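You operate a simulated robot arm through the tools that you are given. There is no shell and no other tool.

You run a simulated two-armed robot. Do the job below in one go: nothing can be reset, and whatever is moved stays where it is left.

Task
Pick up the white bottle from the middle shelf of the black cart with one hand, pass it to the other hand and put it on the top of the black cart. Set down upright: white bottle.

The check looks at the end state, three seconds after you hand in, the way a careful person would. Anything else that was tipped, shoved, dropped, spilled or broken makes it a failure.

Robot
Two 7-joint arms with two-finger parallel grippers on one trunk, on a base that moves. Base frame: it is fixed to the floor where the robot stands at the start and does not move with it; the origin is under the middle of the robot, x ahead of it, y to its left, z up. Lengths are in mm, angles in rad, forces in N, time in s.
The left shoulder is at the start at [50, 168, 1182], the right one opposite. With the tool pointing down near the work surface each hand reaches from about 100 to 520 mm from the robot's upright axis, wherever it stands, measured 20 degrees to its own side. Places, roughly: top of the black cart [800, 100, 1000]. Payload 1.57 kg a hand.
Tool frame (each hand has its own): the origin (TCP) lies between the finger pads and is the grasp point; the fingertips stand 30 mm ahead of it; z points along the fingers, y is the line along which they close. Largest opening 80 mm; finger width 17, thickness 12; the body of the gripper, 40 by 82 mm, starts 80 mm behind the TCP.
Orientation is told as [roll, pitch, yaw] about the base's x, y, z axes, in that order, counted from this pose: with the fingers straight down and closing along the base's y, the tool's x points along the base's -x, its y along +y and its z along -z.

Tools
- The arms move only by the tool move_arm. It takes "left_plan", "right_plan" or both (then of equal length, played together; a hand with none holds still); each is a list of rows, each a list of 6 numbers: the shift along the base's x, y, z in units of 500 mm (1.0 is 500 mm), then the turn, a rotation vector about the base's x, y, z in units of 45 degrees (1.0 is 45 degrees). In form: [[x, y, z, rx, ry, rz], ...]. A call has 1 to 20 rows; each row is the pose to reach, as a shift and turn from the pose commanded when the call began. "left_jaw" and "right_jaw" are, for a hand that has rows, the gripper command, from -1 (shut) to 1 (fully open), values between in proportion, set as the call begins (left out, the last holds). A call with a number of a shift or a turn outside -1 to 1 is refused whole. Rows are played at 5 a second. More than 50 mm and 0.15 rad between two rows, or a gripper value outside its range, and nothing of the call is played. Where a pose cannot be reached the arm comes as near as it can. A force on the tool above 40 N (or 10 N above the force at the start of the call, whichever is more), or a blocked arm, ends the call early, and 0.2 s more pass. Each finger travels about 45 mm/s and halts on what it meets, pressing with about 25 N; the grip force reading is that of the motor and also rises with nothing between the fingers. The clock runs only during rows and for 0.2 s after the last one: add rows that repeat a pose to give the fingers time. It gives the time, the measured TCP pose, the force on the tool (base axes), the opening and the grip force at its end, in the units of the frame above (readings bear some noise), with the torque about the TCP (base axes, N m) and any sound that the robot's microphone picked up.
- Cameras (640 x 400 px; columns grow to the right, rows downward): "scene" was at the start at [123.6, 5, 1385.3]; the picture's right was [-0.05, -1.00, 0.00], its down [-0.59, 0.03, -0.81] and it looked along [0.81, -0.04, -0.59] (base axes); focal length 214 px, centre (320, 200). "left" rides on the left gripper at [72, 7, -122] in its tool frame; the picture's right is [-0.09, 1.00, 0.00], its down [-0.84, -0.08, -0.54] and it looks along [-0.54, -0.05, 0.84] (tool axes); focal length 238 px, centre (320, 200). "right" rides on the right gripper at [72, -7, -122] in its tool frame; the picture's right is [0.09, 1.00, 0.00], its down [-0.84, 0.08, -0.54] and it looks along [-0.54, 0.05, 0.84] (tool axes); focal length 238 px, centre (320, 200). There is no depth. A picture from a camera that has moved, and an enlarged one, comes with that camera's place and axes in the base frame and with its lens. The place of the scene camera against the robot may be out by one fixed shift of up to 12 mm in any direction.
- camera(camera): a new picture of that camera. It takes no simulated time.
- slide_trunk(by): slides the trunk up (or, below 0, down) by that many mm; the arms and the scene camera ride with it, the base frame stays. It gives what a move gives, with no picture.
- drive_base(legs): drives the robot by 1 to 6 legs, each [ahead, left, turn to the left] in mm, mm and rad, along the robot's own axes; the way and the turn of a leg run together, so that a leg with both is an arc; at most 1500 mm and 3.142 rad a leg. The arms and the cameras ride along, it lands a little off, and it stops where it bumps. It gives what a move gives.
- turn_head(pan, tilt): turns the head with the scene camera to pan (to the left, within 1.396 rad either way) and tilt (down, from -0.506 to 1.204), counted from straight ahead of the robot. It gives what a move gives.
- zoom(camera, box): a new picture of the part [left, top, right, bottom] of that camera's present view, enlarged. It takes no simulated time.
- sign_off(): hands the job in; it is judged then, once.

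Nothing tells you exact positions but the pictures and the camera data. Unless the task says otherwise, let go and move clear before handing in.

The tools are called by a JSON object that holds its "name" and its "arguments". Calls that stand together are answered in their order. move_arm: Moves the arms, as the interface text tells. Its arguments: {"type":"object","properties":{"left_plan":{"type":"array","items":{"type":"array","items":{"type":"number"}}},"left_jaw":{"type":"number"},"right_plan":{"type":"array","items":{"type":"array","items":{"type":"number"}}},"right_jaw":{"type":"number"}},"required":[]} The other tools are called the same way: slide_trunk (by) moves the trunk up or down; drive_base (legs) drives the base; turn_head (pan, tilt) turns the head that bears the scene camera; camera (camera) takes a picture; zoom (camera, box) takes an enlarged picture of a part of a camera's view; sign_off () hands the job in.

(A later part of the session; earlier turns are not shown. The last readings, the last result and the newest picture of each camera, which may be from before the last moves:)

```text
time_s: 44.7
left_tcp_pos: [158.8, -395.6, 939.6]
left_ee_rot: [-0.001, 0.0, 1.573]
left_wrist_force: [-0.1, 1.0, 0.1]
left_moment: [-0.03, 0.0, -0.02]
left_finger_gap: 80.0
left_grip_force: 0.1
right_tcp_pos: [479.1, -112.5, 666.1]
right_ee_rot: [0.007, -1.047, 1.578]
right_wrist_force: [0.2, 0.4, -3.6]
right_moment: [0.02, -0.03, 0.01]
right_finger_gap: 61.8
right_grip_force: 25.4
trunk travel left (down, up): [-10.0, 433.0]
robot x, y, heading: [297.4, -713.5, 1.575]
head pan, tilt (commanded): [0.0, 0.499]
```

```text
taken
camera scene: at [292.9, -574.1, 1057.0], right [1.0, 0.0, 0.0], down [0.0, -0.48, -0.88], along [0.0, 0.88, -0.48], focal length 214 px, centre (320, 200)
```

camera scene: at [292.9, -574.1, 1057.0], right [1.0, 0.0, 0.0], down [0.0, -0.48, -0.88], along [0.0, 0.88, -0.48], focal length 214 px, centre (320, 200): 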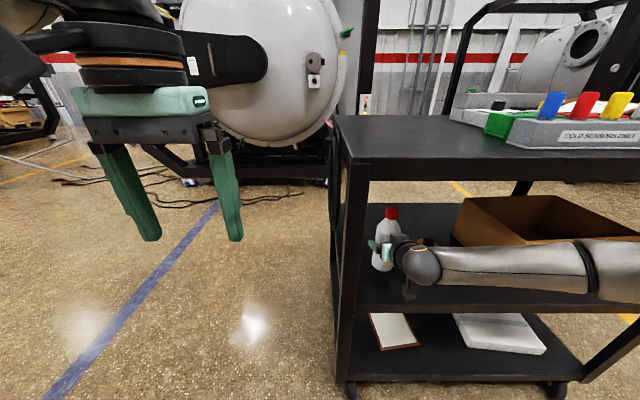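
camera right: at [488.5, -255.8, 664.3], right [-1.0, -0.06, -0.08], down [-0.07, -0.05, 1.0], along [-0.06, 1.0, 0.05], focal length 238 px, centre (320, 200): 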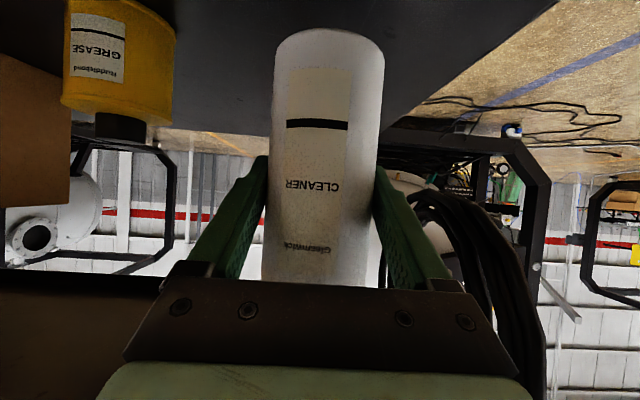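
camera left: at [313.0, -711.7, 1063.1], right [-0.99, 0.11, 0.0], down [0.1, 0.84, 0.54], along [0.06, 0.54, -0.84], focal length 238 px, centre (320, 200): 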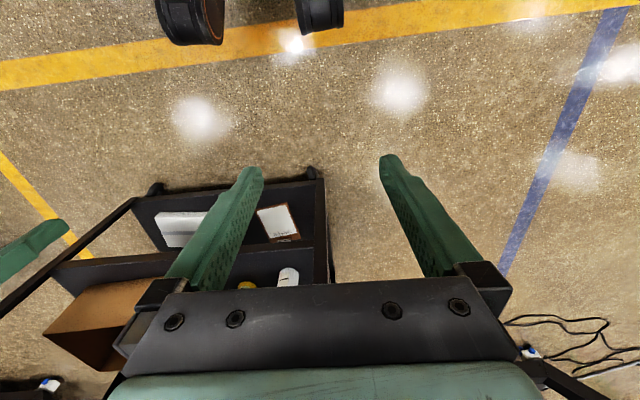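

The bottle is up, about 0.37 kg, not slipping. I'll back the base straight out 350 mm so the bottle clears the cart.

{"name": "drive_base", "arguments": {"legs": [[-350, 0, 0]]}}

{"name": "camera", "arguments": {"camera": "right"}}

{"name": "camera", "arguments": {"camera": "scene"}}

```text
time_s: 47.0
left_tcp_pos: [160.4, -744.5, 940.3]
left_ee_rot: [0.001, 0.0, 1.573]
left_wrist_force: [0.5, 1.2, 1.0]
left_moment: [-0.01, -0.02, 0.02]
left_finger_gap: 80.0
left_grip_force: 0.0
right_tcp_pos: [480.8, -461.8, 665.6]
right_ee_rot: [0.007, -1.046, 1.575]
right_wrist_force: [0.5, -0.2, -4.3]
right_moment: [0.0, 0.03, 0.0]
right_finger_gap: 61.7
right_grip_force: 25.0
trunk travel left (down, up): [-10.0, 433.0]
robot x, y, heading: [300.0, -1062.1, 1.574]
head pan, tilt (commanded): [0.0, 0.499]
```

```text
taken
camera right: at [489.2, -604.4, 664.2], right [-1.0, -0.06, -0.08], down [-0.07, -0.05, 1.0], along [-0.06, 1.0, 0.05], focal length 238 px, centre (320, 200)
```

right: 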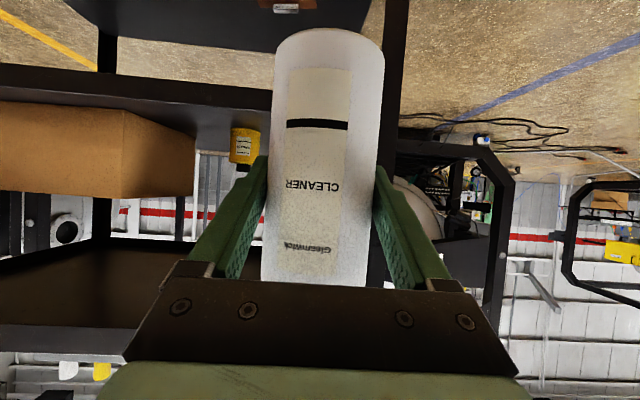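

```text
taken
camera scene: at [293.5, -922.8, 1057.0], right [1.0, 0.0, 0.0], down [0.0, -0.48, -0.88], along [0.0, 0.88, -0.48], focal length 214 px, centre (320, 200)
```

scene: 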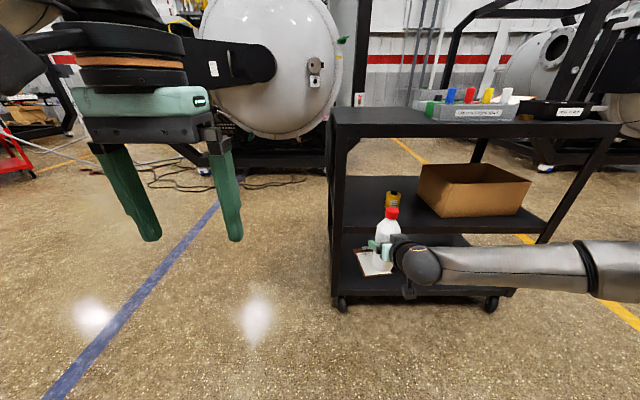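

The bottle is out and clear. For the hand-over I'll bring the right hand back toward the robot's centreline, yawing it left 45° so the wrist stays comfortable, keeping the bottle upright.

{"name": "move_arm", "arguments": {"right_plan": [[-0.02, -0.02, 0, 0, 0, 0.06], [-0.045, -0.045, 0, 0, 0, 0.125], [-0.07, -0.07, 0, 0, 0, 0.19], [-0.1, -0.1, 0, 0, 0, 0.27], [-0.13, -0.13, 0, 0, 0, 0.35], [-0.16, -0.16, 0, 0, 0, 0.43], [-0.18, -0.18, 0, 0, 0, 0.5]]}}

{"name": "camera", "arguments": {"camera": "scene"}}

```text
time_s: 48.6
left_tcp_pos: [159.8, -743.0, 940.7]
left_ee_rot: [0.0, 0.0, 1.572]
left_wrist_force: [0.2, -0.4, -0.4]
left_moment: [-0.01, 0.0, 0.02]
left_finger_gap: 80.2
left_grip_force: 0.0
right_tcp_pos: [391.5, -553.6, 665.3]
right_ee_rot: [0.004, -1.045, 1.97]
right_wrist_force: [0.2, 0.3, -4.5]
right_moment: [0.03, 0.0, -0.01]
right_finger_gap: 61.6
right_grip_force: 25.3
trunk travel left (down, up): [-10.0, 433.0]
robot x, y, heading: [295.6, -1064.1, 1.572]
head pan, tilt (commanded): [0.0, 0.499]
```

```text
taken
camera scene: at [293.5, -922.8, 1057.0], right [1.0, 0.0, 0.0], down [0.0, -0.48, -0.88], along [0.0, 0.88, -0.48], focal length 214 px, centre (320, 200)
```

scene: 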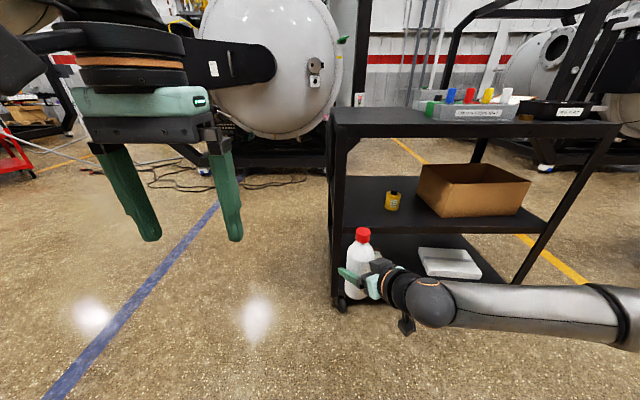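

{"name": "move_arm", "arguments": {"right_plan": [[-0.02, -0.02, 0, 0, 0, 0.06], [-0.045, -0.045, 0, 0, 0, 0.125], [-0.07, -0.07, 0, 0, 0, 0.19], [-0.1, -0.1, 0, 0, 0, 0.27], [-0.13, -0.13, 0, 0, 0, 0.35], [-0.16, -0.155, 0, 0, 0, 0.43], [-0.18, -0.17, 0, 0, 0, 0.5]]}}

{"name": "camera", "arguments": {"camera": "scene"}}

{"name": "camera", "arguments": {"camera": "left"}}

```text
time_s: 50.2
left_tcp_pos: [159.5, -744.3, 940.7]
left_ee_rot: [0.001, 0.0, 1.573]
left_wrist_force: [0.2, 0.3, -0.2]
left_moment: [-0.02, 0.01, 0.01]
left_finger_gap: 80.0
left_grip_force: 0.1
right_tcp_pos: [302.1, -638.2, 664.5]
right_ee_rot: [0.008, -1.046, 2.364]
right_wrist_force: [-0.4, 0.0, -4.1]
right_moment: [0.0, 0.02, -0.05]
right_finger_gap: 61.8
right_grip_force: 24.9
trunk travel left (down, up): [-10.0, 433.0]
robot x, y, heading: [301.3, -1065.5, 1.574]
head pan, tilt (commanded): [0.0, 0.499]
```

```text
taken
camera scene: at [293.4, -922.9, 1057.0], right [1.0, 0.0, 0.0], down [0.0, -0.48, -0.88], along [0.0, 0.88, -0.48], focal length 214 px, centre (320, 200)
```

scene: 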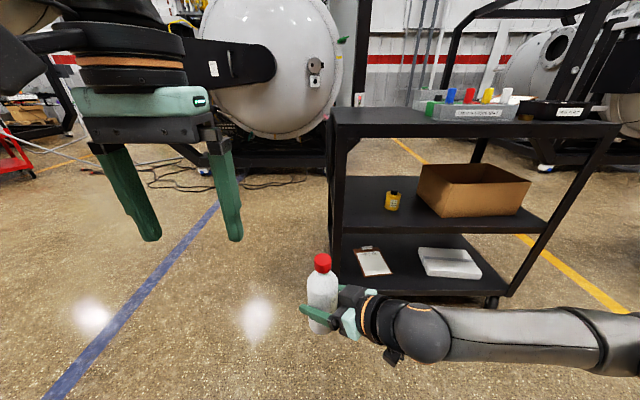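

```text
taken
camera left: at [152.6, -817.3, 1063.0], right [-1.0, 0.09, 0.0], down [0.08, 0.84, 0.54], along [0.05, 0.54, -0.84], focal length 238 px, centre (320, 200)
```

left: 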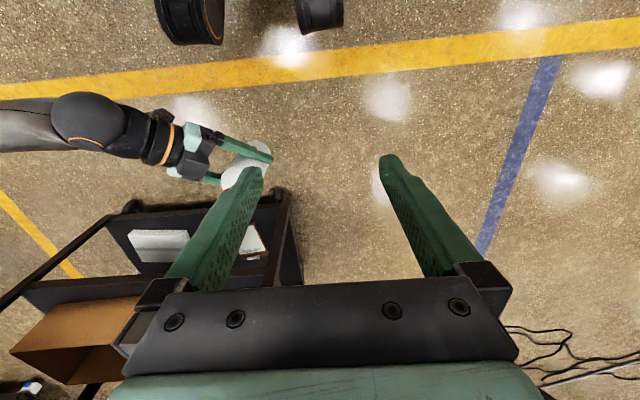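

The bottle is now held in front of the robot at about (302, -638), upright, cap top about z≈780. I'll zoom with the scene and left cameras to locate the cap for the left hand's grasp from above.

{"name": "zoom", "arguments": {"camera": "scene", "box": [270, 235, 400, 365]}}

{"name": "zoom", "arguments": {"camera": "left", "box": [150, 100, 300, 200]}}

```text
3.08 times, centred on (335, 300) of scene
camera zoom: at [293.4, -922.9, 1057.0], right [1.0, 0.0, 0.0], down [0.0, -0.48, -0.88], along [0.0, 0.88, -0.48], focal length 660 px, centre (274, -108)
```

zoom: 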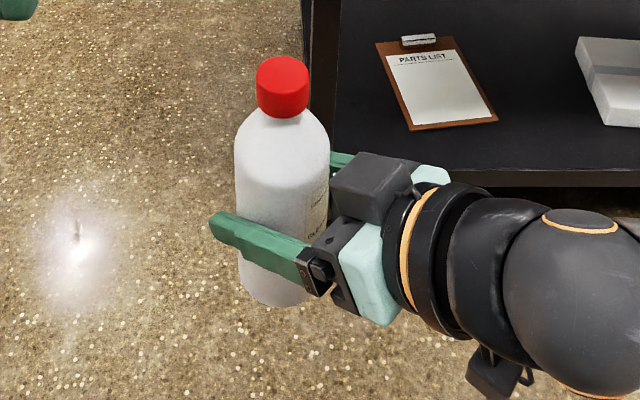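

```text
4.00 times, centred on (225, 150) of left
camera zoom: at [152.6, -817.3, 1063.0], right [-1.0, 0.09, 0.0], down [0.08, 0.84, 0.54], along [0.05, 0.54, -0.84], focal length 953 px, centre (700, 400)
```

zoom: 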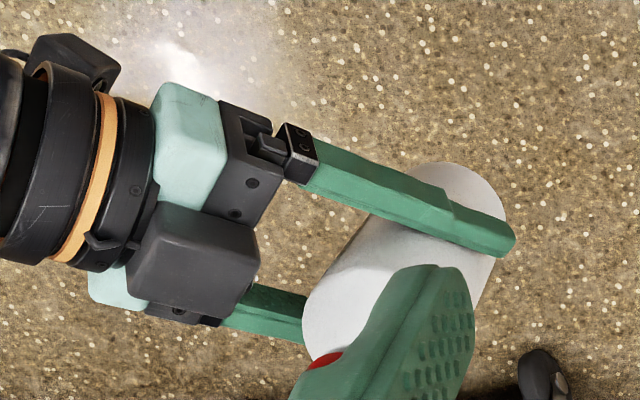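

The cap top is at about (302, -640, 781); the right gripper's housing stays below z≈750. I'll bring the left hand above the cap, hovering with fingertips ~60 mm clear, and look through the left wrist camera.

{"name": "move_arm", "arguments": {"left_plan": [[0.035, 0.026, -0.0175, 0, 0, 0], [0.07, 0.052, -0.035, 0, 0, 0], [0.105, 0.078, -0.0525, 0, 0, 0], [0.14, 0.104, -0.07, 0, 0, 0], [0.175, 0.13, -0.0875, 0, 0, 0], [0.21, 0.156, -0.105, 0, 0, 0], [0.245, 0.182, -0.1225, 0, 0, 0], [0.285, 0.208, -0.14, 0, 0, 0]], "left_jaw": 1}}

{"name": "camera", "arguments": {"camera": "left"}}

{"name": "camera", "arguments": {"camera": "scene"}}

```text
time_s: 52.0
left_tcp_pos: [302.4, -640.5, 871.6]
left_ee_rot: [0.002, 0.0, 1.573]
left_wrist_force: [-0.3, 0.2, -0.3]
left_moment: [0.03, -0.02, 0.02]
left_finger_gap: 79.9
left_grip_force: 0.0
right_tcp_pos: [301.5, -637.6, 663.7]
right_ee_rot: [0.007, -1.046, 2.362]
right_wrist_force: [-0.7, 0.2, -3.6]
right_moment: [-0.02, 0.0, 0.0]
right_finger_gap: 61.4
right_grip_force: 24.9
trunk travel left (down, up): [-10.0, 433.0]
robot x, y, heading: [294.1, -1065.0, 1.573]
head pan, tilt (commanded): [0.0, 0.499]
```

```text
taken
camera left: at [295.0, -712.8, 994.1], right [-1.0, 0.09, 0.0], down [0.08, 0.84, 0.54], along [0.05, 0.54, -0.84], focal length 238 px, centre (320, 200)
```

left: 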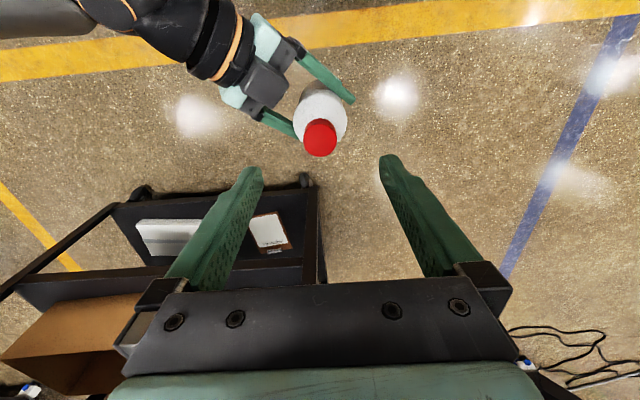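

```text
taken
camera scene: at [293.4, -922.9, 1057.0], right [1.0, 0.0, 0.0], down [0.0, -0.48, -0.88], along [0.0, 0.88, -0.48], focal length 214 px, centre (320, 200)
```

scene: 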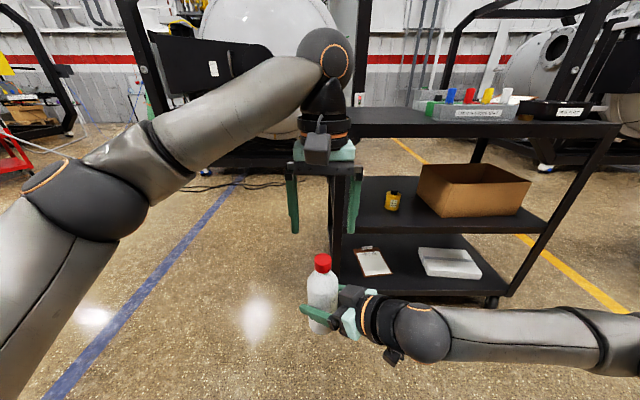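

{"name": "zoom", "arguments": {"camera": "left", "box": [250, 70, 410, 190]}}

{"name": "zoom", "arguments": {"camera": "scene", "box": [270, 130, 390, 280]}}

```text
3.33 times, centred on (330, 130) of left
camera zoom: at [295.0, -712.8, 994.1], right [-1.0, 0.09, 0.0], down [0.08, 0.84, 0.54], along [0.05, 0.54, -0.84], focal length 794 px, centre (287, 433)
```

zoom: 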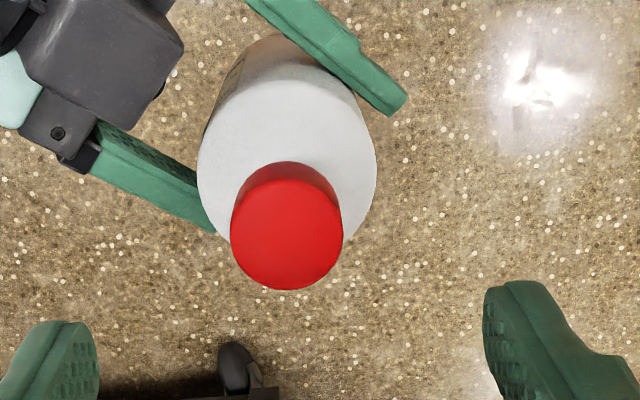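

```text
2.67 times, centred on (330, 205) of scene
camera zoom: at [293.4, -922.9, 1057.0], right [1.0, 0.0, 0.0], down [0.0, -0.48, -0.88], along [0.0, 0.88, -0.48], focal length 572 px, centre (293, 187)
```

zoom: 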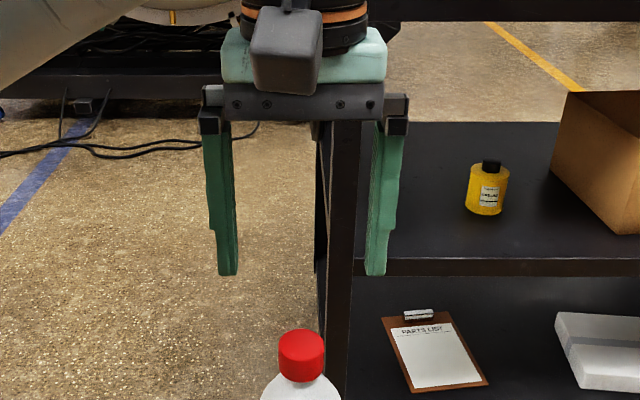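

The cap centre is at about (301.6, -640.4), directly under the left TCP. I'll lower the left hand ~90 mm so its pads bracket the cap, watching forces.

{"name": "move_arm", "arguments": {"left_plan": [[-0.001, 0, -0.02, 0, 0, 0], [-0.001, 0, -0.045, 0, 0, 0], [-0.001, 0, -0.07, 0, 0, 0], [-0.001, 0, -0.095, 0, 0, 0], [-0.001, 0, -0.12, 0, 0, 0], [-0.001, 0, -0.14, 0, 0, 0], [-0.001, 0, -0.16, 0, 0, 0], [-0.001, 0, -0.178, 0, 0, 0]], "left_jaw": 1}}

{"name": "camera", "arguments": {"camera": "left"}}

{"name": "zoom", "arguments": {"camera": "scene", "box": [260, 180, 400, 340]}}

```text
time_s: 53.8
left_tcp_pos: [301.6, -640.3, 779.8]
left_ee_rot: [0.001, 0.0, 1.574]
left_wrist_force: [-0.6, -0.1, 0.3]
left_moment: [-0.02, 0.0, -0.05]
left_finger_gap: 80.1
left_grip_force: 0.0
right_tcp_pos: [301.2, -637.6, 664.9]
right_ee_rot: [0.006, -1.045, 2.362]
right_wrist_force: [0.9, 0.5, -3.9]
right_moment: [0.0, -0.01, 0.02]
right_finger_gap: 61.7
right_grip_force: 24.9
trunk travel left (down, up): [-10.0, 433.0]
robot x, y, heading: [297.6, -1061.0, 1.571]
head pan, tilt (commanded): [0.0, 0.499]
```

```text
taken
camera left: at [294.9, -713.2, 904.1], right [-1.0, 0.09, 0.0], down [0.08, 0.84, 0.54], along [0.05, 0.54, -0.84], focal length 238 px, centre (320, 200)
```

left: 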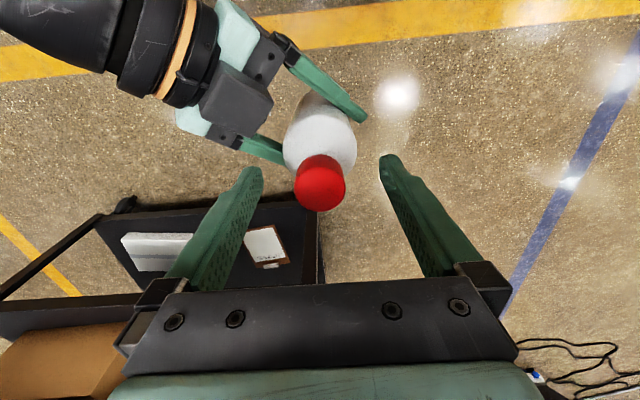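

```text
2.50 times, centred on (330, 260) of scene
camera zoom: at [293.4, -922.9, 1057.1], right [1.0, 0.0, 0.0], down [0.0, -0.48, -0.88], along [0.0, 0.88, -0.48], focal length 536 px, centre (295, 50)
```

zoom: 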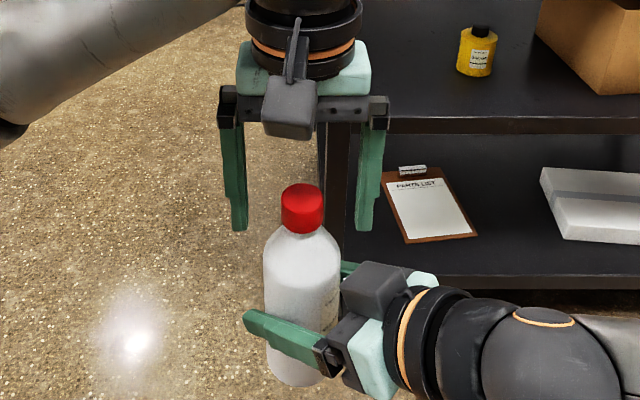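

The left fingers bracket the cap, centred. Closing the left gripper while the right still holds.

{"name": "move_arm", "arguments": {"left_plan": [[0, 0, 0, 0, 0, 0], [0, 0, 0, 0, 0, 0], [0, 0, 0, 0, 0, 0], [0, 0, 0, 0, 0, 0], [0, 0, 0, 0, 0, 0], [0, 0, 0, 0, 0, 0], [0, 0, 0, 0, 0, 0]], "left_jaw": -1}}

{"name": "camera", "arguments": {"camera": "left"}}

{"name": "zoom", "arguments": {"camera": "scene", "box": [260, 180, 400, 340]}}

```text
time_s: 55.4
left_tcp_pos: [301.7, -640.1, 782.2]
left_ee_rot: [0.0, 0.0, 1.572]
left_wrist_force: [2.4, 0.1, 0.5]
left_moment: [-0.05, -0.07, -0.03]
left_finger_gap: 44.2
left_grip_force: 24.9
right_tcp_pos: [301.3, -637.2, 665.4]
right_ee_rot: [0.006, -1.045, 2.363]
right_wrist_force: [-2.3, -0.3, -3.5]
right_moment: [0.05, -0.19, 0.0]
right_finger_gap: 61.5
right_grip_force: 24.4
trunk travel left (down, up): [-10.0, 433.0]
robot x, y, heading: [298.3, -1064.5, 1.572]
head pan, tilt (commanded): [0.0, 0.499]
```

```text
taken
camera left: at [295.0, -713.3, 904.1], right [-1.0, 0.09, 0.0], down [0.08, 0.84, 0.54], along [0.05, 0.54, -0.84], focal length 238 px, centre (320, 200)
```

left: 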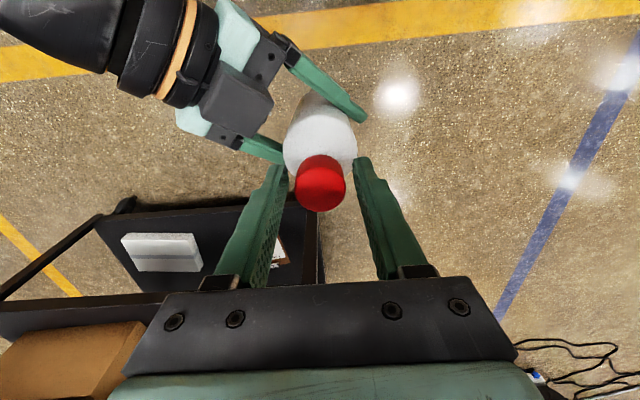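

```text
2.50 times, centred on (330, 260) of scene
camera zoom: at [293.4, -922.9, 1057.0], right [1.0, 0.0, 0.0], down [0.0, -0.48, -0.88], along [0.0, 0.88, -0.48], focal length 536 px, centre (295, 50)
```

zoom: 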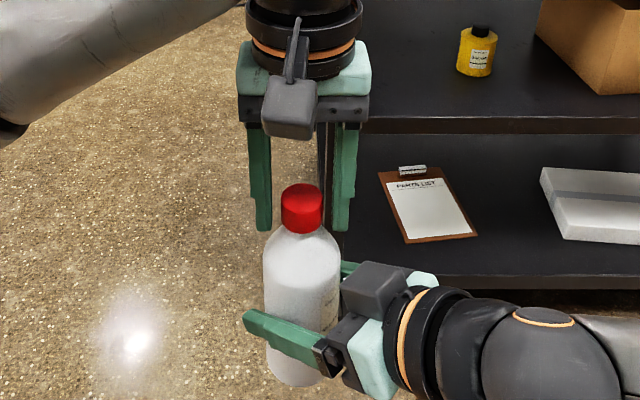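

The left fingers stopped at 44 mm, wider than the 31 mm cap, so the tips have likely met the sloping shoulder rather than the cap. I'll look closely before relying on it.

{"name": "zoom", "arguments": {"camera": "scene", "box": [290, 235, 360, 285]}}

{"name": "zoom", "arguments": {"camera": "left", "box": [260, 90, 380, 220]}}

```text
8.00 times, centred on (325, 260) of scene
camera zoom: at [293.4, -922.9, 1057.0], right [1.0, 0.0, 0.0], down [0.0, -0.48, -0.88], along [0.0, 0.88, -0.48], focal length 1716 px, centre (280, -280)
```

zoom: 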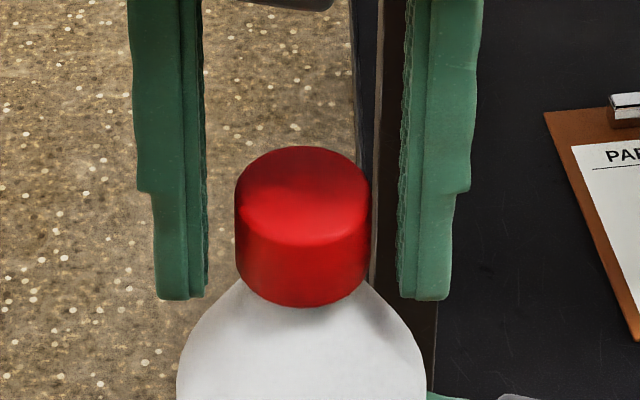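

```text
3.08 times, centred on (320, 155) of left
camera zoom: at [295.0, -713.3, 904.1], right [-1.0, 0.09, 0.0], down [0.08, 0.84, 0.54], along [0.05, 0.54, -0.84], focal length 733 px, centre (320, 338)
```

zoom: 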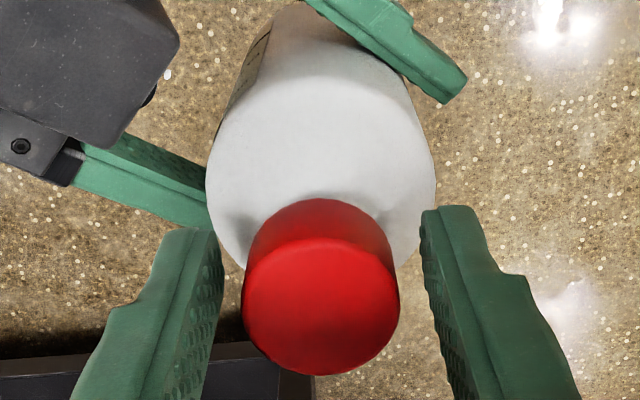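

The pads stopped on the sloping shoulder, not a secure hold, so I won't use it. A better grip: open the left hand, yaw it 45° so its fingers are on the same sides as the right's, and come down around the bottle's straight body above the right fingers (palm still clears the cap).

{"name": "move_arm", "arguments": {"left_plan": [[0, 0, 0, 0, 0, 0], [0, 0, 0, 0, 0, 0], [0, 0, 0, 0, 0, 0], [0, 0, 0.01, 0, 0, 0], [0, 0, 0.02, 0, 0, 0.125], [0, 0, 0.02, 0, 0, 0.25], [0, 0, 0.02, 0, 0, 0.375], [0, 0, 0.02, 0, 0, 0.5], [0, 0, 0.02, 0, 0, 0.625], [0, 0, 0.02, 0, 0, 0.75], [0, 0, 0.02, 0, 0, 0.875], [0, 0, 0.02, 0, 0, 1.0]], "left_jaw": 1}}

{"name": "camera", "arguments": {"camera": "left"}}

{"name": "zoom", "arguments": {"camera": "scene", "box": [250, 170, 410, 350]}}

```text
time_s: 58.0
left_tcp_pos: [301.6, -640.2, 791.0]
left_ee_rot: [0.001, -0.001, 2.358]
left_wrist_force: [0.3, 0.1, 0.4]
left_moment: [-0.01, 0.01, -0.06]
left_finger_gap: 80.2
left_grip_force: 0.0
right_tcp_pos: [301.2, -638.7, 665.5]
right_ee_rot: [0.007, -1.046, 2.361]
right_wrist_force: [-0.3, 0.2, -2.7]
right_moment: [0.01, 0.04, -0.02]
right_finger_gap: 61.7
right_grip_force: 25.1
trunk travel left (down, up): [-10.0, 433.0]
robot x, y, heading: [296.0, -1063.9, 1.572]
head pan, tilt (commanded): [0.0, 0.499]
```

```text
taken
camera left: at [347.2, -696.7, 913.9], right [-0.77, -0.64, 0.0], down [-0.54, 0.64, 0.54], along [-0.35, 0.42, -0.84], focal length 238 px, centre (320, 200)
```

left: 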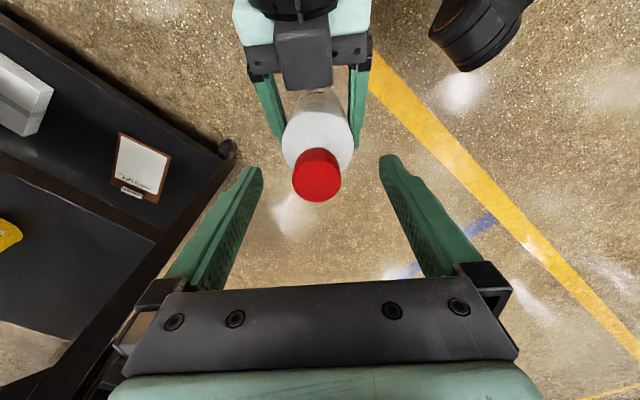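

```text
2.22 times, centred on (330, 260) of scene
camera zoom: at [293.4, -922.9, 1057.0], right [1.0, 0.0, 0.0], down [0.0, -0.48, -0.88], along [0.0, 0.88, -0.48], focal length 477 px, centre (298, 67)
```

zoom: 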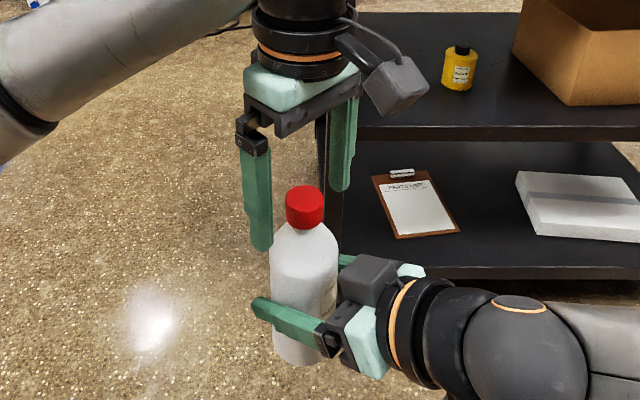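

The left hand is now aligned over the bottle, with the offset along the closing axis under 1 mm. I'll descend 71 mm so the left pads bracket the upper body just above the right fingers.

{"name": "move_arm", "arguments": {"left_plan": [[0.001, -0.001, -0.015, 0, 0, 0], [0.002, -0.002, -0.035, 0, 0, 0], [0.003, -0.003, -0.055, 0, 0, 0], [0.003, -0.003, -0.075, 0, 0, 0], [0.003, -0.003, -0.095, 0, 0, 0], [0.003, -0.003, -0.112, 0, 0, 0], [0.003, -0.003, -0.128, 0, 0, 0], [0.003, -0.003, -0.142, 0, 0, 0]], "left_jaw": 1}}

{"name": "camera", "arguments": {"camera": "left"}}

{"name": "zoom", "arguments": {"camera": "scene", "box": [260, 190, 390, 350]}}

{"name": "camera", "arguments": {"camera": "right"}}

```text
time_s: 59.8
left_tcp_pos: [303.0, -642.0, 721.2]
left_ee_rot: [0.001, -0.001, 2.358]
left_wrist_force: [-0.1, -0.5, -0.4]
left_moment: [0.02, 0.02, -0.02]
left_finger_gap: 79.9
left_grip_force: 0.1
right_tcp_pos: [301.7, -637.0, 665.3]
right_ee_rot: [0.006, -1.047, 2.362]
right_wrist_force: [0.5, 0.2, -3.2]
right_moment: [0.02, -0.02, -0.01]
right_finger_gap: 61.7
right_grip_force: 24.7
trunk travel left (down, up): [-10.0, 433.0]
robot x, y, heading: [298.7, -1066.1, 1.572]
head pan, tilt (commanded): [0.0, 0.499]
```

```text
taken
camera left: at [348.7, -698.3, 842.8], right [-0.77, -0.64, 0.0], down [-0.54, 0.65, 0.54], along [-0.35, 0.42, -0.84], focal length 238 px, centre (320, 200)
```

left: 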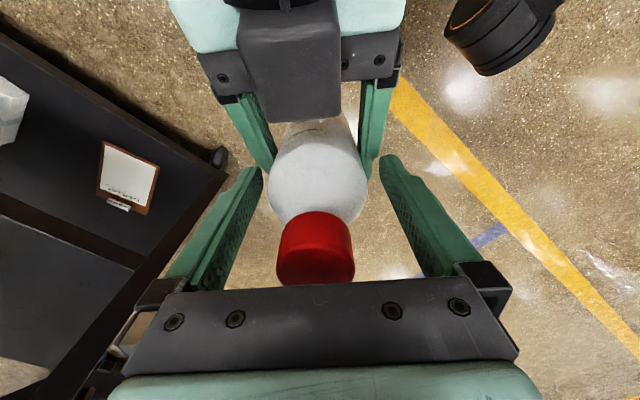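

```text
2.50 times, centred on (325, 270) of scene
camera zoom: at [293.4, -922.9, 1057.1], right [1.0, 0.0, 0.0], down [0.0, -0.48, -0.88], along [0.0, 0.88, -0.48], focal length 536 px, centre (308, 25)
```

zoom: 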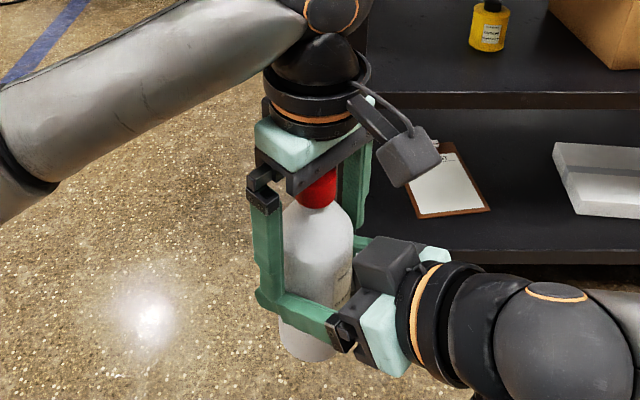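

```text
taken
camera right: at [407.4, -732.1, 664.0], right [-0.66, -0.74, -0.08], down [-0.02, -0.09, 1.0], along [-0.75, 0.66, 0.05], focal length 238 px, centre (320, 200)
```

right: 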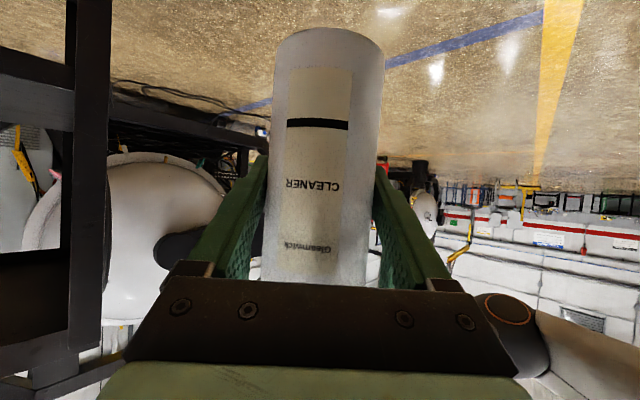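

The left fingers bracket the upper body without contact forces, and the palm clears the cap. Closing the left gripper now.

{"name": "move_arm", "arguments": {"left_plan": [[0, 0, 0, 0, 0, 0], [0, 0, 0, 0, 0, 0], [0, 0, 0, 0, 0, 0], [0, 0, 0, 0, 0, 0], [0, 0, 0, 0, 0, 0], [0, 0, 0, 0, 0, 0]], "left_jaw": -1}}

{"name": "camera", "arguments": {"camera": "left"}}

{"name": "zoom", "arguments": {"camera": "scene", "box": [260, 190, 390, 350]}}

```text
time_s: 61.2
left_tcp_pos: [303.1, -640.8, 720.8]
left_ee_rot: [0.0, 0.0, 2.357]
left_wrist_force: [8.3, 10.4, 0.4]
left_moment: [0.11, -0.08, -0.11]
left_finger_gap: 61.5
left_grip_force: 25.2
right_tcp_pos: [301.2, -639.4, 664.9]
right_ee_rot: [0.009, -1.048, 2.363]
right_wrist_force: [-8.2, -10.6, -3.1]
right_moment: [0.42, -0.33, 0.06]
right_finger_gap: 61.2
right_grip_force: 25.0
trunk travel left (down, up): [-10.0, 433.0]
robot x, y, heading: [293.7, -1064.3, 1.573]
head pan, tilt (commanded): [0.0, 0.499]
```

```text
taken
camera left: at [348.9, -698.1, 842.9], right [-0.77, -0.64, 0.0], down [-0.54, 0.64, 0.54], along [-0.35, 0.42, -0.84], focal length 238 px, centre (320, 200)
```

left: 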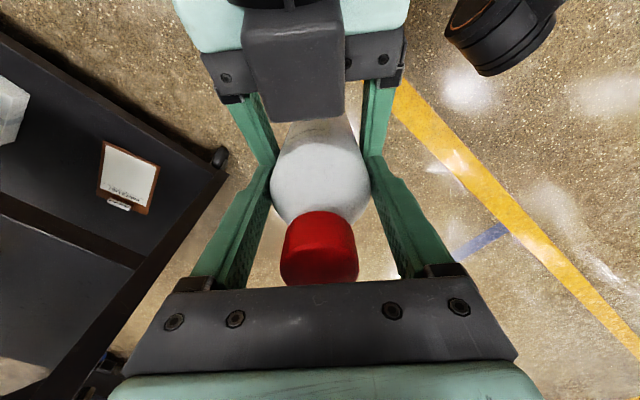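

```text
2.50 times, centred on (325, 270) of scene
camera zoom: at [293.4, -922.9, 1057.0], right [1.0, 0.0, 0.0], down [0.0, -0.48, -0.88], along [0.0, 0.88, -0.48], focal length 536 px, centre (308, 25)
```

zoom: 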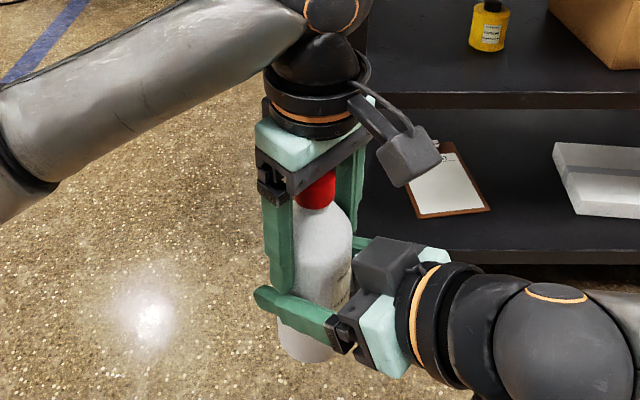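

Both hands now hold the bottle firmly (left 61.5 mm, 25 N). I'll trim out the small sideways load, then open the right hand.

{"name": "move_arm", "arguments": {"left_plan": [[0.0012, 0.0015, 0, 0, 0, 0], [0.0012, 0.0015, 0, 0, 0, 0]]}}

{"name": "move_arm", "arguments": {"right_plan": [[0, 0, 0, 0, 0, 0], [0, 0, 0, 0, 0, 0], [0, 0, 0, 0, 0, 0], [0, 0, 0, 0, 0, 0], [0, 0, 0, 0, 0, 0]], "right_jaw": 1}}

{"name": "camera", "arguments": {"camera": "left"}}

{"name": "zoom", "arguments": {"camera": "scene", "box": [260, 190, 390, 350]}}

```text
time_s: 61.8
left_tcp_pos: [303.2, -641.1, 719.4]
left_ee_rot: [-0.001, 0.001, 2.357]
left_wrist_force: [7.0, 11.0, -0.4]
left_moment: [0.23, -0.27, -0.14]
left_finger_gap: 61.5
left_grip_force: 26.1
right_tcp_pos: [301.3, -638.4, 664.8]
right_ee_rot: [0.01, -1.044, 2.361]
right_wrist_force: [-7.4, -11.3, -3.2]
right_moment: [0.35, -0.14, 0.13]
right_finger_gap: 61.7
right_grip_force: 25.1
trunk travel left (down, up): [-10.0, 433.0]
robot x, y, heading: [294.8, -1068.0, 1.573]
head pan, tilt (commanded): [0.0, 0.499]
```

```text
time_s: 63.0
left_tcp_pos: [302.6, -641.4, 719.5]
left_ee_rot: [0.0, 0.0, 2.357]
left_wrist_force: [-0.1, 0.3, 0.4]
left_moment: [0.0, 0.02, -0.02]
left_finger_gap: 61.5
left_grip_force: 24.6
right_tcp_pos: [301.7, -638.2, 665.1]
right_ee_rot: [0.006, -1.044, 2.36]
right_wrist_force: [-0.1, -0.6, -0.9]
right_moment: [0.03, 0.03, 0.0]
right_finger_gap: 79.9
right_grip_force: 0.1
trunk travel left (down, up): [-10.0, 433.0]
robot x, y, heading: [295.2, -1061.8, 1.571]
head pan, tilt (commanded): [0.0, 0.499]
```

```text
taken
camera left: at [349.4, -697.6, 842.8], right [-0.77, -0.64, 0.0], down [-0.54, 0.65, 0.54], along [-0.35, 0.42, -0.84], focal length 238 px, centre (320, 200)
```

left: 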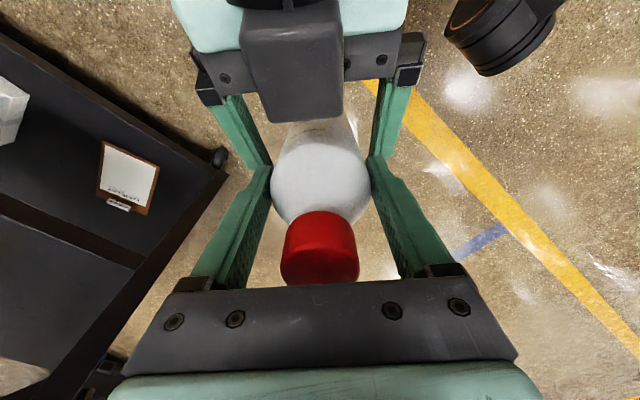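

```text
2.50 times, centred on (325, 270) of scene
camera zoom: at [293.4, -922.9, 1057.0], right [1.0, 0.0, 0.0], down [0.0, -0.48, -0.88], along [0.0, 0.88, -0.48], focal length 536 px, centre (308, 25)
```

zoom: 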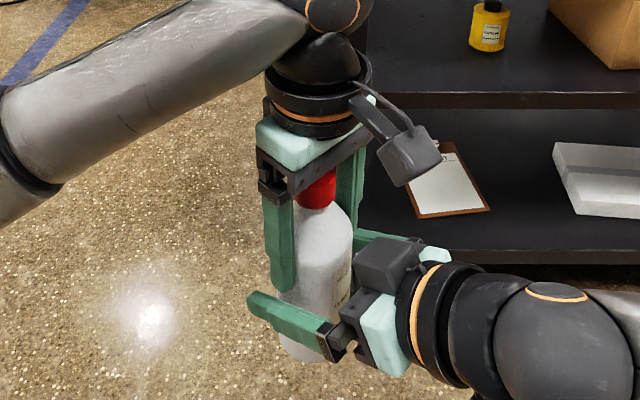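

The right hand is open and the bottle stays put in the left. The left force reading doesn't yet show the weight, so I'll hold a moment and re-read before moving the right away.

{"name": "move_arm", "arguments": {"left_plan": [[0, 0, 0, 0, 0, 0], [0, 0, 0, 0, 0, 0]]}}

{"name": "camera", "arguments": {"camera": "right"}}

```text
time_s: 63.6
left_tcp_pos: [303.7, -640.9, 720.4]
left_ee_rot: [0.001, -0.001, 2.358]
left_wrist_force: [-0.4, 0.4, -0.9]
left_moment: [-0.01, -0.01, 0.01]
left_finger_gap: 61.5
left_grip_force: 25.8
right_tcp_pos: [301.8, -637.2, 665.4]
right_ee_rot: [0.007, -1.046, 2.363]
right_wrist_force: [0.0, 0.7, -0.1]
right_moment: [-0.01, 0.0, 0.02]
right_finger_gap: 80.1
right_grip_force: 0.0
trunk travel left (down, up): [-10.0, 433.0]
robot x, y, heading: [297.1, -1062.4, 1.575]
head pan, tilt (commanded): [0.0, 0.499]
```

```text
taken
camera right: at [407.3, -732.1, 664.1], right [-0.66, -0.74, -0.08], down [-0.02, -0.09, 1.0], along [-0.75, 0.66, 0.05], focal length 238 px, centre (320, 200)
```

right: 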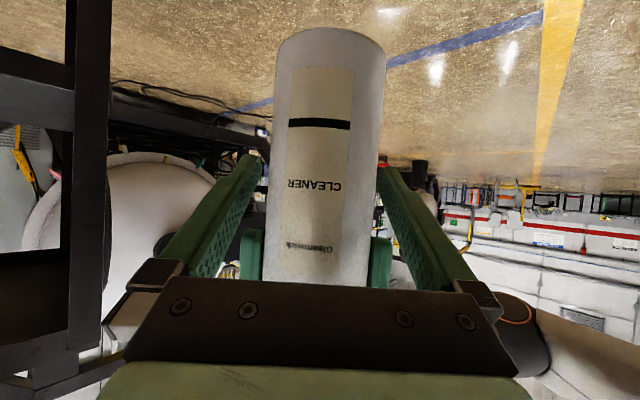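

{"name": "move_arm", "arguments": {"right_plan": [[0.007, -0.007, 0, 0, 0, 0], [0.014, -0.014, 0, 0, 0, 0], [0.021, -0.021, 0, 0, 0, 0], [0.028, -0.028, 0, 0, 0, 0], [0.028, -0.028, 0, 0, 0, 0]], "right_jaw": 1}}

{"name": "camera", "arguments": {"camera": "right"}}

{"name": "zoom", "arguments": {"camera": "scene", "box": [260, 190, 390, 350]}}

```text
time_s: 64.8
left_tcp_pos: [303.6, -641.0, 720.2]
left_ee_rot: [0.001, 0.001, 2.358]
left_wrist_force: [0.4, 0.4, 0.2]
left_moment: [-0.02, -0.02, -0.02]
left_finger_gap: 61.5
left_grip_force: 24.9
right_tcp_pos: [314.5, -652.2, 665.5]
right_ee_rot: [0.008, -1.045, 2.362]
right_wrist_force: [0.7, -0.3, -0.2]
right_moment: [-0.01, 0.01, 0.01]
right_finger_gap: 79.9
right_grip_force: 0.0
trunk travel left (down, up): [-10.0, 433.0]
robot x, y, heading: [297.0, -1061.4, 1.572]
head pan, tilt (commanded): [0.0, 0.499]
```

```text
taken
camera right: at [420.7, -746.2, 664.1], right [-0.66, -0.74, -0.08], down [-0.02, -0.09, 1.0], along [-0.75, 0.66, 0.05], focal length 238 px, centre (320, 200)
```

right: 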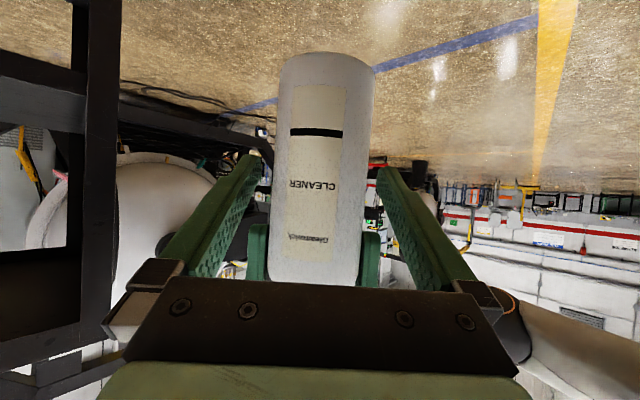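

```text
2.50 times, centred on (325, 270) of scene
camera zoom: at [293.4, -922.9, 1057.0], right [1.0, 0.0, 0.0], down [0.0, -0.48, -0.88], along [0.0, 0.88, -0.48], focal length 536 px, centre (308, 25)
```

zoom: 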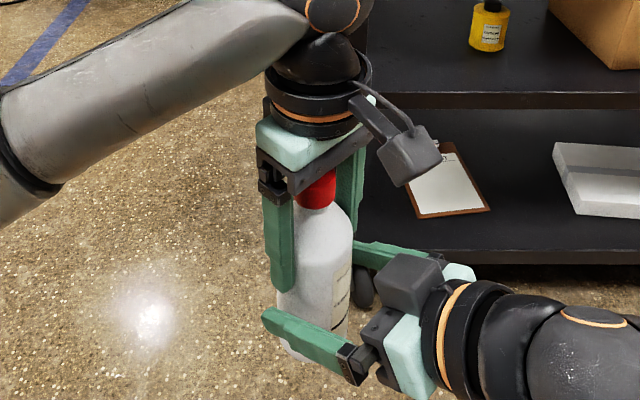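

The left hand alone holds the bottle steadily. I'll lift the bottle straight up 150 mm with the left hand, out of the open right fingers.

{"name": "move_arm", "arguments": {"left_plan": [[0, 0, 0.015, 0, 0, 0], [0, 0, 0.04, 0, 0, 0], [0, 0, 0.07, 0, 0, 0], [0, 0, 0.1, 0, 0, 0], [0, 0, 0.13, 0, 0, 0], [0, 0, 0.16, 0, 0, 0], [0, 0, 0.19, 0, 0, 0], [0, 0, 0.22, 0, 0, 0], [0, 0, 0.25, 0, 0, 0], [0, 0, 0.28, 0, 0, 0], [0, 0, 0.3, 0, 0, 0]]}}

{"name": "camera", "arguments": {"camera": "scene"}}

{"name": "camera", "arguments": {"camera": "left"}}

```text
time_s: 67.2
left_tcp_pos: [304.4, -641.1, 869.1]
left_ee_rot: [-0.001, 0.0, 2.356]
left_wrist_force: [0.4, 0.5, -4.0]
left_moment: [-0.02, 0.01, 0.05]
left_finger_gap: 61.5
left_grip_force: 24.9
right_tcp_pos: [314.0, -651.7, 665.7]
right_ee_rot: [0.008, -1.045, 2.361]
right_wrist_force: [-0.1, -0.7, 0.3]
right_moment: [0.0, 0.02, -0.02]
right_finger_gap: 79.9
right_grip_force: 0.0
trunk travel left (down, up): [-10.0, 433.0]
robot x, y, heading: [294.0, -1063.8, 1.569]
head pan, tilt (commanded): [0.0, 0.499]
```

```text
taken
camera scene: at [293.4, -922.9, 1057.0], right [1.0, 0.0, 0.0], down [0.0, -0.48, -0.88], along [0.0, 0.88, -0.48], focal length 214 px, centre (320, 200)
```

scene: 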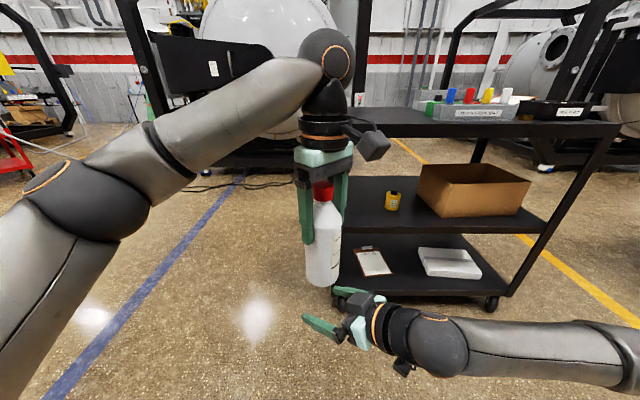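

```text
taken
camera left: at [349.3, -697.7, 993.0], right [-0.77, -0.64, 0.0], down [-0.54, 0.65, 0.54], along [-0.35, 0.42, -0.84], focal length 238 px, centre (320, 200)
```

left: 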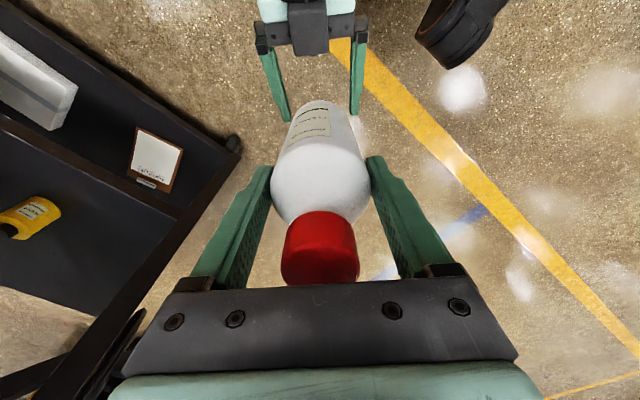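

The left hand now carries the full weight (≈4 N) and the bottle is clear of the right hand. Next I'll move the right hand away to the right and unyaw it, to tuck it safely.

{"name": "move_arm", "arguments": {"right_plan": [[0.04, 0, 0, 0, 0, -0.06], [0.09, 0.0, 0, 0, 0, -0.15], [0.14, 0.02, 0, 0, 0, -0.25], [0.19, 0.05, 0, 0, 0, -0.36], [0.23, 0.09, 0, 0, 0, -0.47], [0.27, 0.13, 0, 0, 0, -0.58], [0.3, 0.165, 0, 0, 0, -0.69], [0.32, 0.19, 0, 0, 0, -0.8], [0.331, 0.205, 0, 0, 0, -0.9], [0.331, 0.214, 0, 0, 0, -1.0]], "right_jaw": 1}}

{"name": "camera", "arguments": {"camera": "scene"}}

```text
time_s: 69.4
left_tcp_pos: [303.4, -639.9, 870.1]
left_ee_rot: [0.001, 0.001, 2.358]
left_wrist_force: [0.3, 0.6, -3.1]
left_moment: [0.01, 0.0, -0.02]
left_finger_gap: 61.5
left_grip_force: 24.7
right_tcp_pos: [480.4, -544.3, 664.3]
right_ee_rot: [0.008, -1.048, 1.577]
right_wrist_force: [0.3, -0.5, 0.3]
right_moment: [-0.01, -0.03, -0.02]
right_finger_gap: 79.9
right_grip_force: 0.1
trunk travel left (down, up): [-10.0, 433.0]
robot x, y, heading: [295.3, -1065.6, 1.574]
head pan, tilt (commanded): [0.0, 0.499]
```

```text
taken
camera scene: at [293.5, -922.9, 1057.0], right [1.0, 0.0, 0.0], down [0.0, -0.48, -0.88], along [0.0, 0.88, -0.48], focal length 214 px, centre (320, 200)
```

scene: 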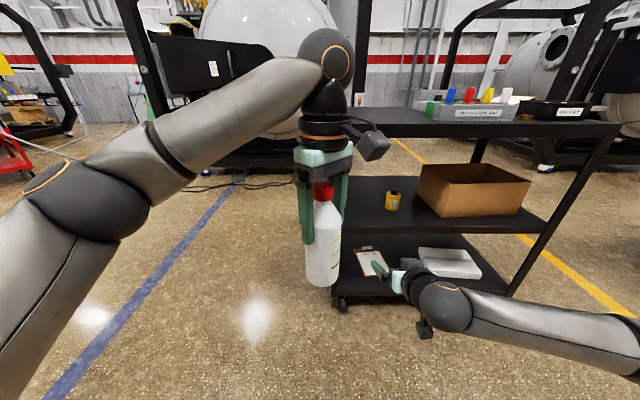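

{"name": "move_arm", "arguments": {"right_plan": [[0.015, -0.02, 0.04, -0.125, 0, 0], [0.03, -0.04, 0.09, -0.25, 0, 0], [0.045, -0.07, 0.14, -0.375, 0, 0], [0.06, -0.1, 0.19, -0.5, 0, 0], [0.075, -0.12, 0.24, -0.625, 0, 0], [0.09, -0.15, 0.29, -0.75, 0, 0], [0.105, -0.18, 0.34, -0.875, 0, 0], [0.12, -0.2, 0.4, -1.0, 0, 0]], "right_jaw": 1}}

{"name": "move_arm", "arguments": {"right_plan": [[0, -0.03, 0.03, -0.11, 0, 0], [0, -0.06, 0.06, -0.22, 0, 0], [0, -0.1, 0.08, -0.333, 0, 0]], "right_jaw": 1}}

{"name": "camera", "arguments": {"camera": "scene"}}

```text
time_s: 71.2
left_tcp_pos: [302.1, -640.9, 869.7]
left_ee_rot: [-0.002, 0.0, 2.358]
left_wrist_force: [-0.1, 0.4, -4.5]
left_moment: [-0.01, 0.02, -0.03]
left_finger_gap: 61.1
left_grip_force: 25.4
right_tcp_pos: [540.3, -645.0, 865.3]
right_ee_rot: [0.01, -0.258, 1.576]
right_wrist_force: [0.2, 0.1, 0.1]
right_moment: [-0.03, -0.02, 0.01]
right_finger_gap: 79.7
right_grip_force: 0.1
trunk travel left (down, up): [-10.0, 433.0]
robot x, y, heading: [294.5, -1064.7, 1.573]
head pan, tilt (commanded): [0.0, 0.499]
```

```text
time_s: 72.0
left_tcp_pos: [302.4, -641.5, 869.9]
left_ee_rot: [0.0, -0.001, 2.358]
left_wrist_force: [0.8, 0.1, -4.7]
left_moment: [0.02, -0.01, 0.03]
left_finger_gap: 61.4
left_grip_force: 25.0
right_tcp_pos: [541.3, -693.9, 905.2]
right_ee_rot: [0.014, 0.003, 1.573]
right_wrist_force: [-0.1, -0.1, 0.2]
right_moment: [-0.03, 0.01, -0.01]
right_finger_gap: 80.0
right_grip_force: 0.1
trunk travel left (down, up): [-10.0, 433.0]
robot x, y, heading: [296.3, -1062.6, 1.572]
head pan, tilt (commanded): [0.0, 0.499]
```

```text
taken
camera scene: at [293.4, -922.9, 1057.0], right [1.0, 0.0, 0.0], down [0.0, -0.48, -0.88], along [0.0, 0.88, -0.48], focal length 214 px, centre (320, 200)
```

scene: 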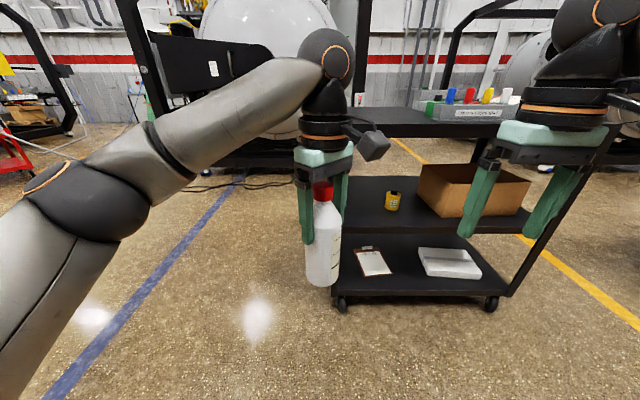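

Right hand is tucked with fingers down; the left hand carries the bottle in front. Now I'll raise the trunk 300 mm so the bottle's base (~1040) is well above the cart top (~948).

{"name": "slide_trunk", "arguments": {"by": 300}}

{"name": "turn_head", "arguments": {"pan": 0.0, "tilt": 0.65}}

{"name": "camera", "arguments": {"camera": "scene"}}

{"name": "camera", "arguments": {"camera": "left"}}

```text
time_s: 75.0
left_tcp_pos: [302.7, -640.5, 1170.4]
left_ee_rot: [-0.002, 0.001, 2.359]
left_wrist_force: [-0.6, 0.1, -3.4]
left_moment: [0.04, -0.02, -0.01]
left_finger_gap: 61.4
left_grip_force: 25.2
right_tcp_pos: [540.5, -695.2, 1205.9]
right_ee_rot: [0.012, 0.003, 1.574]
right_wrist_force: [-0.5, 0.2, -0.2]
right_moment: [0.01, 0.02, 0.01]
right_finger_gap: 80.0
right_grip_force: 0.0
trunk travel left (down, up): [-310.0, 133.0]
robot x, y, heading: [295.2, -1061.5, 1.571]
head pan, tilt (commanded): [0.0, 0.499]
```

```text
time_s: 75.7
left_tcp_pos: [302.1, -640.9, 1170.2]
left_ee_rot: [0.0, -0.001, 2.357]
left_wrist_force: [0.7, 0.7, -4.0]
left_moment: [0.0, 0.01, 0.02]
left_finger_gap: 61.4
left_grip_force: 25.3
right_tcp_pos: [540.3, -694.8, 1204.9]
right_ee_rot: [0.012, 0.003, 1.575]
right_wrist_force: [0.4, -0.2, -0.5]
right_moment: [0.0, 0.0, 0.0]
right_finger_gap: 80.4
right_grip_force: 0.0
trunk travel left (down, up): [-310.0, 133.0]
robot x, y, heading: [299.0, -1062.3, 1.571]
head pan, tilt (commanded): [0.0, 0.649]
```

```text
taken
camera scene: at [293.4, -927.0, 1343.7], right [1.0, 0.0, 0.0], down [0.0, -0.6, -0.8], along [0.0, 0.8, -0.6], focal length 214 px, centre (320, 200)
```

scene: 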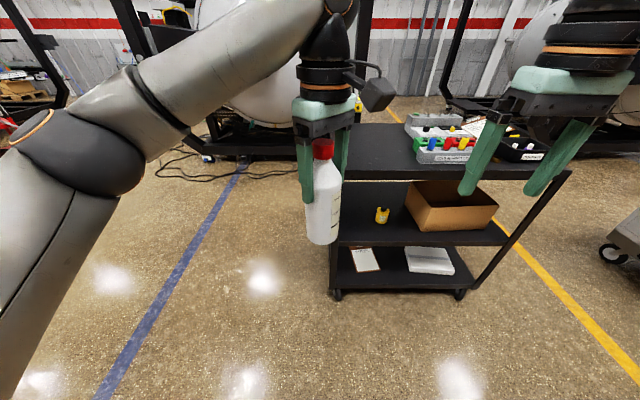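

```text
taken
camera left: at [349.2, -697.6, 1293.0], right [-0.77, -0.64, 0.0], down [-0.54, 0.65, 0.54], along [-0.35, 0.42, -0.84], focal length 238 px, centre (320, 200)
```

left: 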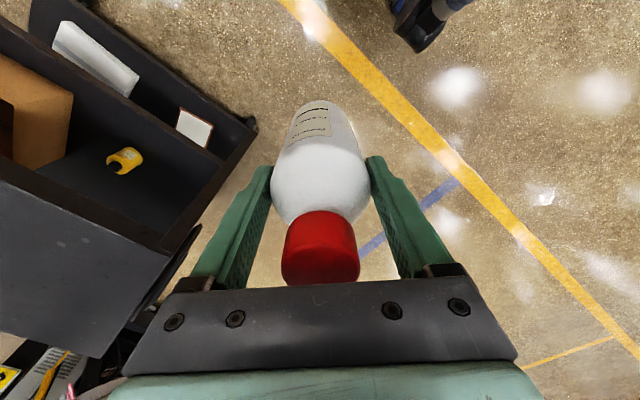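

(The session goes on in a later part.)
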